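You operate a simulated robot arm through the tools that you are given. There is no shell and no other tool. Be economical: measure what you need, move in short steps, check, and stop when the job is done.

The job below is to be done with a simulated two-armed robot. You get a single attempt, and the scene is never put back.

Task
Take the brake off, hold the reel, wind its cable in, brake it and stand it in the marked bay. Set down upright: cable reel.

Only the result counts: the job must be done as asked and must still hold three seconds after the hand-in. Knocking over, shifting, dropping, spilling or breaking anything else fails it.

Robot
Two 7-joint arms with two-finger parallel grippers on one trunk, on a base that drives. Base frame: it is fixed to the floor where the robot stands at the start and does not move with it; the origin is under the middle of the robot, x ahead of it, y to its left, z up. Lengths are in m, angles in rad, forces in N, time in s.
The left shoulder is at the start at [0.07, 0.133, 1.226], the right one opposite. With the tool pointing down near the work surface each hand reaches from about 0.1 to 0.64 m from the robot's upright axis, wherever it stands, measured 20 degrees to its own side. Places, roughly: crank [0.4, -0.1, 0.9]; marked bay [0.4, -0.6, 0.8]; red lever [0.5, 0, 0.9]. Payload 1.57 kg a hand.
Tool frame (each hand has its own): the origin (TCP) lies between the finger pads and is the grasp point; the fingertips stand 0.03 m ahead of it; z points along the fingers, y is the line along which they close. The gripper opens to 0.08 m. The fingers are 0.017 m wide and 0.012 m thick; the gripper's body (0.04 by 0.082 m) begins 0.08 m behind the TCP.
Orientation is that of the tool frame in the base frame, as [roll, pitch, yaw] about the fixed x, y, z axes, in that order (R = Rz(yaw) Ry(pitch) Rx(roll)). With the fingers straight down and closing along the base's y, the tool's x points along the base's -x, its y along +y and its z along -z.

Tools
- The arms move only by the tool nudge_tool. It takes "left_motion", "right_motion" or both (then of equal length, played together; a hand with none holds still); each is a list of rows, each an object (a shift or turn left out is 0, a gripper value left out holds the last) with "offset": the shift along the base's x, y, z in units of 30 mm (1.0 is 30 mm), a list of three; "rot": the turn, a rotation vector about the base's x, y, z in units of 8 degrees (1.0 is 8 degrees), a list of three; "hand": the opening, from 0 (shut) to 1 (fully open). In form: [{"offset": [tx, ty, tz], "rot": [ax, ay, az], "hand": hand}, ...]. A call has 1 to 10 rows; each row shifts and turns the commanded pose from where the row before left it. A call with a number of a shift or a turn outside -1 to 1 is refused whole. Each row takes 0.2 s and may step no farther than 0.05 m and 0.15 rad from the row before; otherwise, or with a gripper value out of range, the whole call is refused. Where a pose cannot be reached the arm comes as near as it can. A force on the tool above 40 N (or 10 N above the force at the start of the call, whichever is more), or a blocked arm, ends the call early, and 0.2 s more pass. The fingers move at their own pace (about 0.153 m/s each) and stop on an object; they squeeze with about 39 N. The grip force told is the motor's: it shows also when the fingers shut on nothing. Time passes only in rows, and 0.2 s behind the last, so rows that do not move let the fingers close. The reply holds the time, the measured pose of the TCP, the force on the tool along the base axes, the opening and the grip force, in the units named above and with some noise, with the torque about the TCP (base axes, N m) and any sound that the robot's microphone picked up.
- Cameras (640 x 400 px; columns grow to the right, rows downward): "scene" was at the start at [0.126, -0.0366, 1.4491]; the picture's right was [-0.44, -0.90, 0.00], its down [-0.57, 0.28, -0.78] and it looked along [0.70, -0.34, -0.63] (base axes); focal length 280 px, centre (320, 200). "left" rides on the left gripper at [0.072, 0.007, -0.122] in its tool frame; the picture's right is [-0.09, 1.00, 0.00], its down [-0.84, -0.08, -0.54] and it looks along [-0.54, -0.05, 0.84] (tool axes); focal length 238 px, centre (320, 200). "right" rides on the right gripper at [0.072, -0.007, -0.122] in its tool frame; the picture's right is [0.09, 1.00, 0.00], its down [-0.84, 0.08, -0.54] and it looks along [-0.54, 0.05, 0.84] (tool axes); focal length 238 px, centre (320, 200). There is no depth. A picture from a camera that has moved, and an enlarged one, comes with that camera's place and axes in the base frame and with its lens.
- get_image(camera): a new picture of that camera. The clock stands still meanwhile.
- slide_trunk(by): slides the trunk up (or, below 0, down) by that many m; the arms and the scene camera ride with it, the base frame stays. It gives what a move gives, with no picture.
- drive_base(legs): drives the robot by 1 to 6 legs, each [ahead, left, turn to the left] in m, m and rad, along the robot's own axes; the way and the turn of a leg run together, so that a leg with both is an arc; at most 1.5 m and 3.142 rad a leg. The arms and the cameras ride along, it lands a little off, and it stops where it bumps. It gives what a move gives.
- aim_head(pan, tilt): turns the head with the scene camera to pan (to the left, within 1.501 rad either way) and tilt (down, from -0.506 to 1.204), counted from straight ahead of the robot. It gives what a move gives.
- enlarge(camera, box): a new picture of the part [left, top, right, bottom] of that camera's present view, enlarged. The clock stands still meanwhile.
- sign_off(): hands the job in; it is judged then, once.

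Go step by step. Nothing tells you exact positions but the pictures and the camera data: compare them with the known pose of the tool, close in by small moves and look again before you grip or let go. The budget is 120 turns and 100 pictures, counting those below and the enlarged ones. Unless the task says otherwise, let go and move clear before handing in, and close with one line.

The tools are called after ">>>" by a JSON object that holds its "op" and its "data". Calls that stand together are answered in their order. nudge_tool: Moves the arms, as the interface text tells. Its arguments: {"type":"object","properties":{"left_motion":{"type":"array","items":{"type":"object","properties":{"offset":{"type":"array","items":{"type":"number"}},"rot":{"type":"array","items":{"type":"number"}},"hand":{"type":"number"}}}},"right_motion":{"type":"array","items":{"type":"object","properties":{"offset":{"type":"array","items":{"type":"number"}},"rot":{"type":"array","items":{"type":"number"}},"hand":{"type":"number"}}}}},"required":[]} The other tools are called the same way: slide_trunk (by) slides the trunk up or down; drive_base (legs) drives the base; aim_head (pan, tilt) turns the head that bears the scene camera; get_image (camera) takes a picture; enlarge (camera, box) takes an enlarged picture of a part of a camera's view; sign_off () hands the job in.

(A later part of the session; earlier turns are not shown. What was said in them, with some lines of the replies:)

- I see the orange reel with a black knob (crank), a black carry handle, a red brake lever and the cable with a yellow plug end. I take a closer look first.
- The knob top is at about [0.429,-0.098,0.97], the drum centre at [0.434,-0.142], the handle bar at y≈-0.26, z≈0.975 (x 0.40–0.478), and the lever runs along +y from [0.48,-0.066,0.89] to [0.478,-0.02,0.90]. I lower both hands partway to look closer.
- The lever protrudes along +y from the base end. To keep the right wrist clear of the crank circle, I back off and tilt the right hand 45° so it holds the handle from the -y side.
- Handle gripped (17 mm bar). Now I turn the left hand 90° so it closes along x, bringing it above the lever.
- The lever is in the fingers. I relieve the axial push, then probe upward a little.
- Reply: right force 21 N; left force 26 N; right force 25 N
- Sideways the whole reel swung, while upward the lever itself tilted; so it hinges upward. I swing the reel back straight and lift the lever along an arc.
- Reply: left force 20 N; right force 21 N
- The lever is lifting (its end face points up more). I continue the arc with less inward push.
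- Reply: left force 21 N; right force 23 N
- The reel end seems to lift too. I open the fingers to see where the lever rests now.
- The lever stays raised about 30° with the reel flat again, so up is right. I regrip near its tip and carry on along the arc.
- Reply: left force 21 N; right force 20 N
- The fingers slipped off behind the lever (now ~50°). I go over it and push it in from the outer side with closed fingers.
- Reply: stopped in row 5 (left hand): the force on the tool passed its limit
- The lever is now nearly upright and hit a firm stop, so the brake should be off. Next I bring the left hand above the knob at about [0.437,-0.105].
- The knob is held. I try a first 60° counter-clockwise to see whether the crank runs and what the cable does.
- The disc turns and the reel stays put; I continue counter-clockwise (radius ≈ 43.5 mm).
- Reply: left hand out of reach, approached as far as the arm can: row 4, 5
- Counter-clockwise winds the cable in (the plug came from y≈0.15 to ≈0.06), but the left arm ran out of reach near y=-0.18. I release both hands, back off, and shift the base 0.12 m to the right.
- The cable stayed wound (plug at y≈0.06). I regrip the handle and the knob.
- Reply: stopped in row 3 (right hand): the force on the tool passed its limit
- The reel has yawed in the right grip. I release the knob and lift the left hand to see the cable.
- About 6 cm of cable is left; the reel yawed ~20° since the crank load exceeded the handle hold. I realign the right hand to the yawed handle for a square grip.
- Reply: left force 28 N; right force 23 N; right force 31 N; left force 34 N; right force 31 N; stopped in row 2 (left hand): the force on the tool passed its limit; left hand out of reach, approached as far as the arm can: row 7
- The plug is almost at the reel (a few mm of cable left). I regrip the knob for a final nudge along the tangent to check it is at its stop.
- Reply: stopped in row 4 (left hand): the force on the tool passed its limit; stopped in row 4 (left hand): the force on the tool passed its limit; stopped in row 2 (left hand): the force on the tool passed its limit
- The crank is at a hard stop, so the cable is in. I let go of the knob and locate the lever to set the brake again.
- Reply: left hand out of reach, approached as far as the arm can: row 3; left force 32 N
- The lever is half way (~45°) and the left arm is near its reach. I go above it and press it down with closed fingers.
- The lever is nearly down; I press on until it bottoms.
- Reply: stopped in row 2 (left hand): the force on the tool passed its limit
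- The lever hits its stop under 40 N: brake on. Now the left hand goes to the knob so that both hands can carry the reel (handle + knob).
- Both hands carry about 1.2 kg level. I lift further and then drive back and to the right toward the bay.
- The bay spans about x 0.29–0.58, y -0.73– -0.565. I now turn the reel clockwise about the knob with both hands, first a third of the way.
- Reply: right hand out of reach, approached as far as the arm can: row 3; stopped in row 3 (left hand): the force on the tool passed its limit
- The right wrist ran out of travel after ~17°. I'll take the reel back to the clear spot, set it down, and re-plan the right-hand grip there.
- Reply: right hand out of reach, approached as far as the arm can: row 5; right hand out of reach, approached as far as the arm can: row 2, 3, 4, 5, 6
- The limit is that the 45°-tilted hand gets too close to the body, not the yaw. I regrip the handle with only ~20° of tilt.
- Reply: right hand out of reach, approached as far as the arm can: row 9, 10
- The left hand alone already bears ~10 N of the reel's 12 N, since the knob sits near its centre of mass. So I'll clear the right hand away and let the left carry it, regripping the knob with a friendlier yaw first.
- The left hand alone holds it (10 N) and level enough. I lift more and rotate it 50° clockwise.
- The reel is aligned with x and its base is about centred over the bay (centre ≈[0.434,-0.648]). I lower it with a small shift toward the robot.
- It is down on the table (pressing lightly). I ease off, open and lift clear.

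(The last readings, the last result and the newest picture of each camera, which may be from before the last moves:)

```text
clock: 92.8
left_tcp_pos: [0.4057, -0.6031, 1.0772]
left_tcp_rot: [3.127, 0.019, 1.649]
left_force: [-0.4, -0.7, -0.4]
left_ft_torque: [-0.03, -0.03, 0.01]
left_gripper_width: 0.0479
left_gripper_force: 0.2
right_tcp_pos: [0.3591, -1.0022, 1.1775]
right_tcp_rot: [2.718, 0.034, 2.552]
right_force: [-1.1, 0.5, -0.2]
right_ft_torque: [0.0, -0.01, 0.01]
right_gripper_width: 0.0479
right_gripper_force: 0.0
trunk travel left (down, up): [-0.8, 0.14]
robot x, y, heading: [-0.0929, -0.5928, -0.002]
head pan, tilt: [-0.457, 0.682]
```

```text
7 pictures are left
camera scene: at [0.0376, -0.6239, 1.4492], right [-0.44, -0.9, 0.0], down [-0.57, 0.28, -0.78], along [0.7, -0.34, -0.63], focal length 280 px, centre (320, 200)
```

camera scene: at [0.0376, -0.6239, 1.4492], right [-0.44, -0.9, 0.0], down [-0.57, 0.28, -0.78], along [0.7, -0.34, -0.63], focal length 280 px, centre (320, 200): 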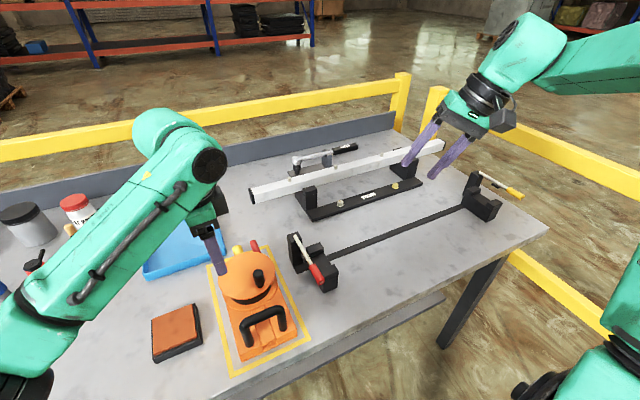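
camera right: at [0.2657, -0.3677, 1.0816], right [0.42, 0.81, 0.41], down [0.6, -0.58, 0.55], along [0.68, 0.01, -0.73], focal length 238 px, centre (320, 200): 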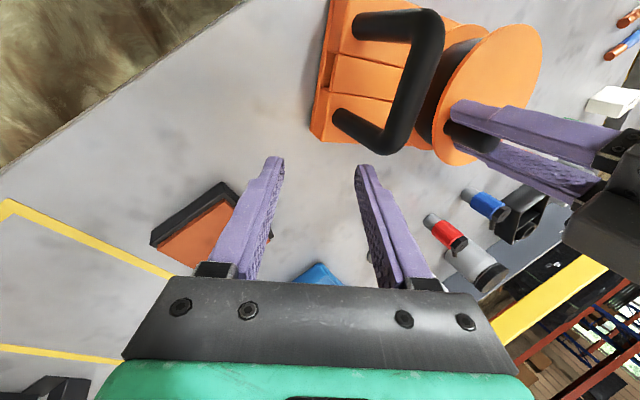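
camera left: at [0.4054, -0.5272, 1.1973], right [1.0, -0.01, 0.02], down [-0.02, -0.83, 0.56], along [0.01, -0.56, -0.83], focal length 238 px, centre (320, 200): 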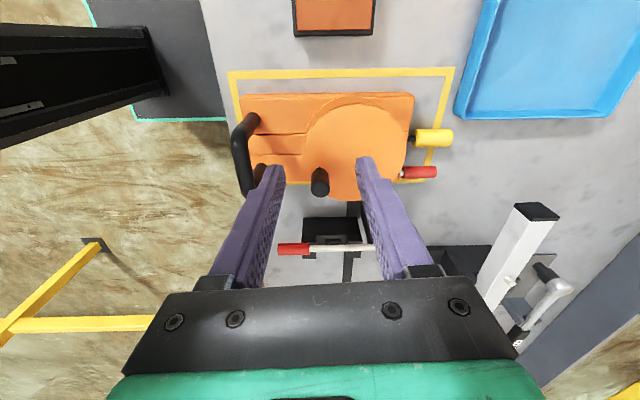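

>>> {"op": "enlarge", "data": {"camera": "left", "box": [210, 50, 480, 220]}}

>>> {"op": "enlarge", "data": {"camera": "scene", "box": [190, 220, 350, 390]}}

```text
2.35 times, centred on (345, 135) of left
camera zoom: at [0.4054, -0.5272, 1.1973], right [1.0, -0.01, 0.02], down [-0.02, -0.83, 0.56], along [0.01, -0.56, -0.83], focal length 561 px, centre (261, 353)
```

zoom: 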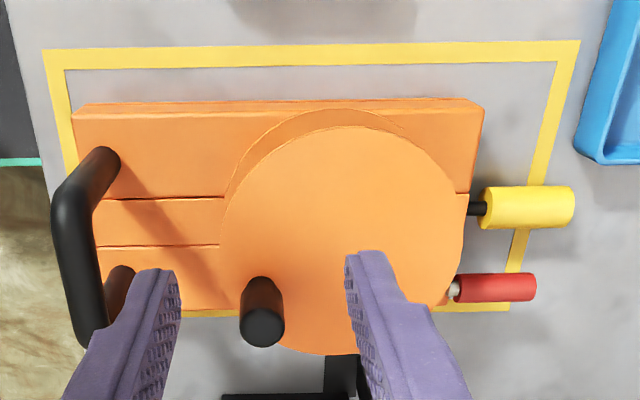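

```text
2.35 times, centred on (270, 305) of scene
camera zoom: at [0.0376, -0.6239, 1.4492], right [-0.44, -0.9, 0.0], down [-0.57, 0.28, -0.78], along [0.7, -0.34, -0.63], focal length 660 px, centre (438, -47)
```

zoom: 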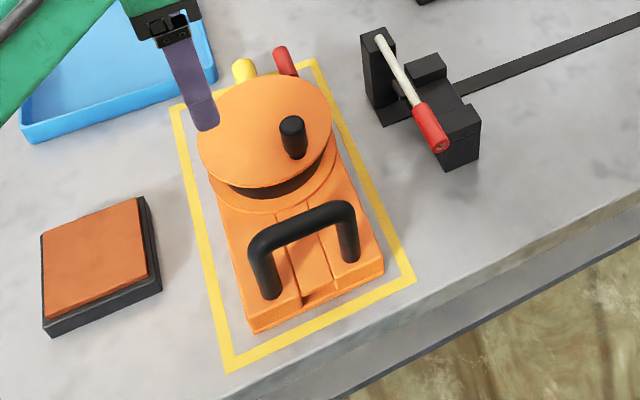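

The reel stands upright inside the marked bay with the cable in and the brake lever down; both hands are clear. I hand in.

>>> {"op": "sign_off", "data": {}}

```text
The job is handed in.
```

The cable reel is standing upright in the marked bay, with its cable wound in to the stop and the brake lever pressed down to its stop. The yellow plug sticks out about 1 cm past the far bay line, because the reel and plug together are slightly longer than the bay.
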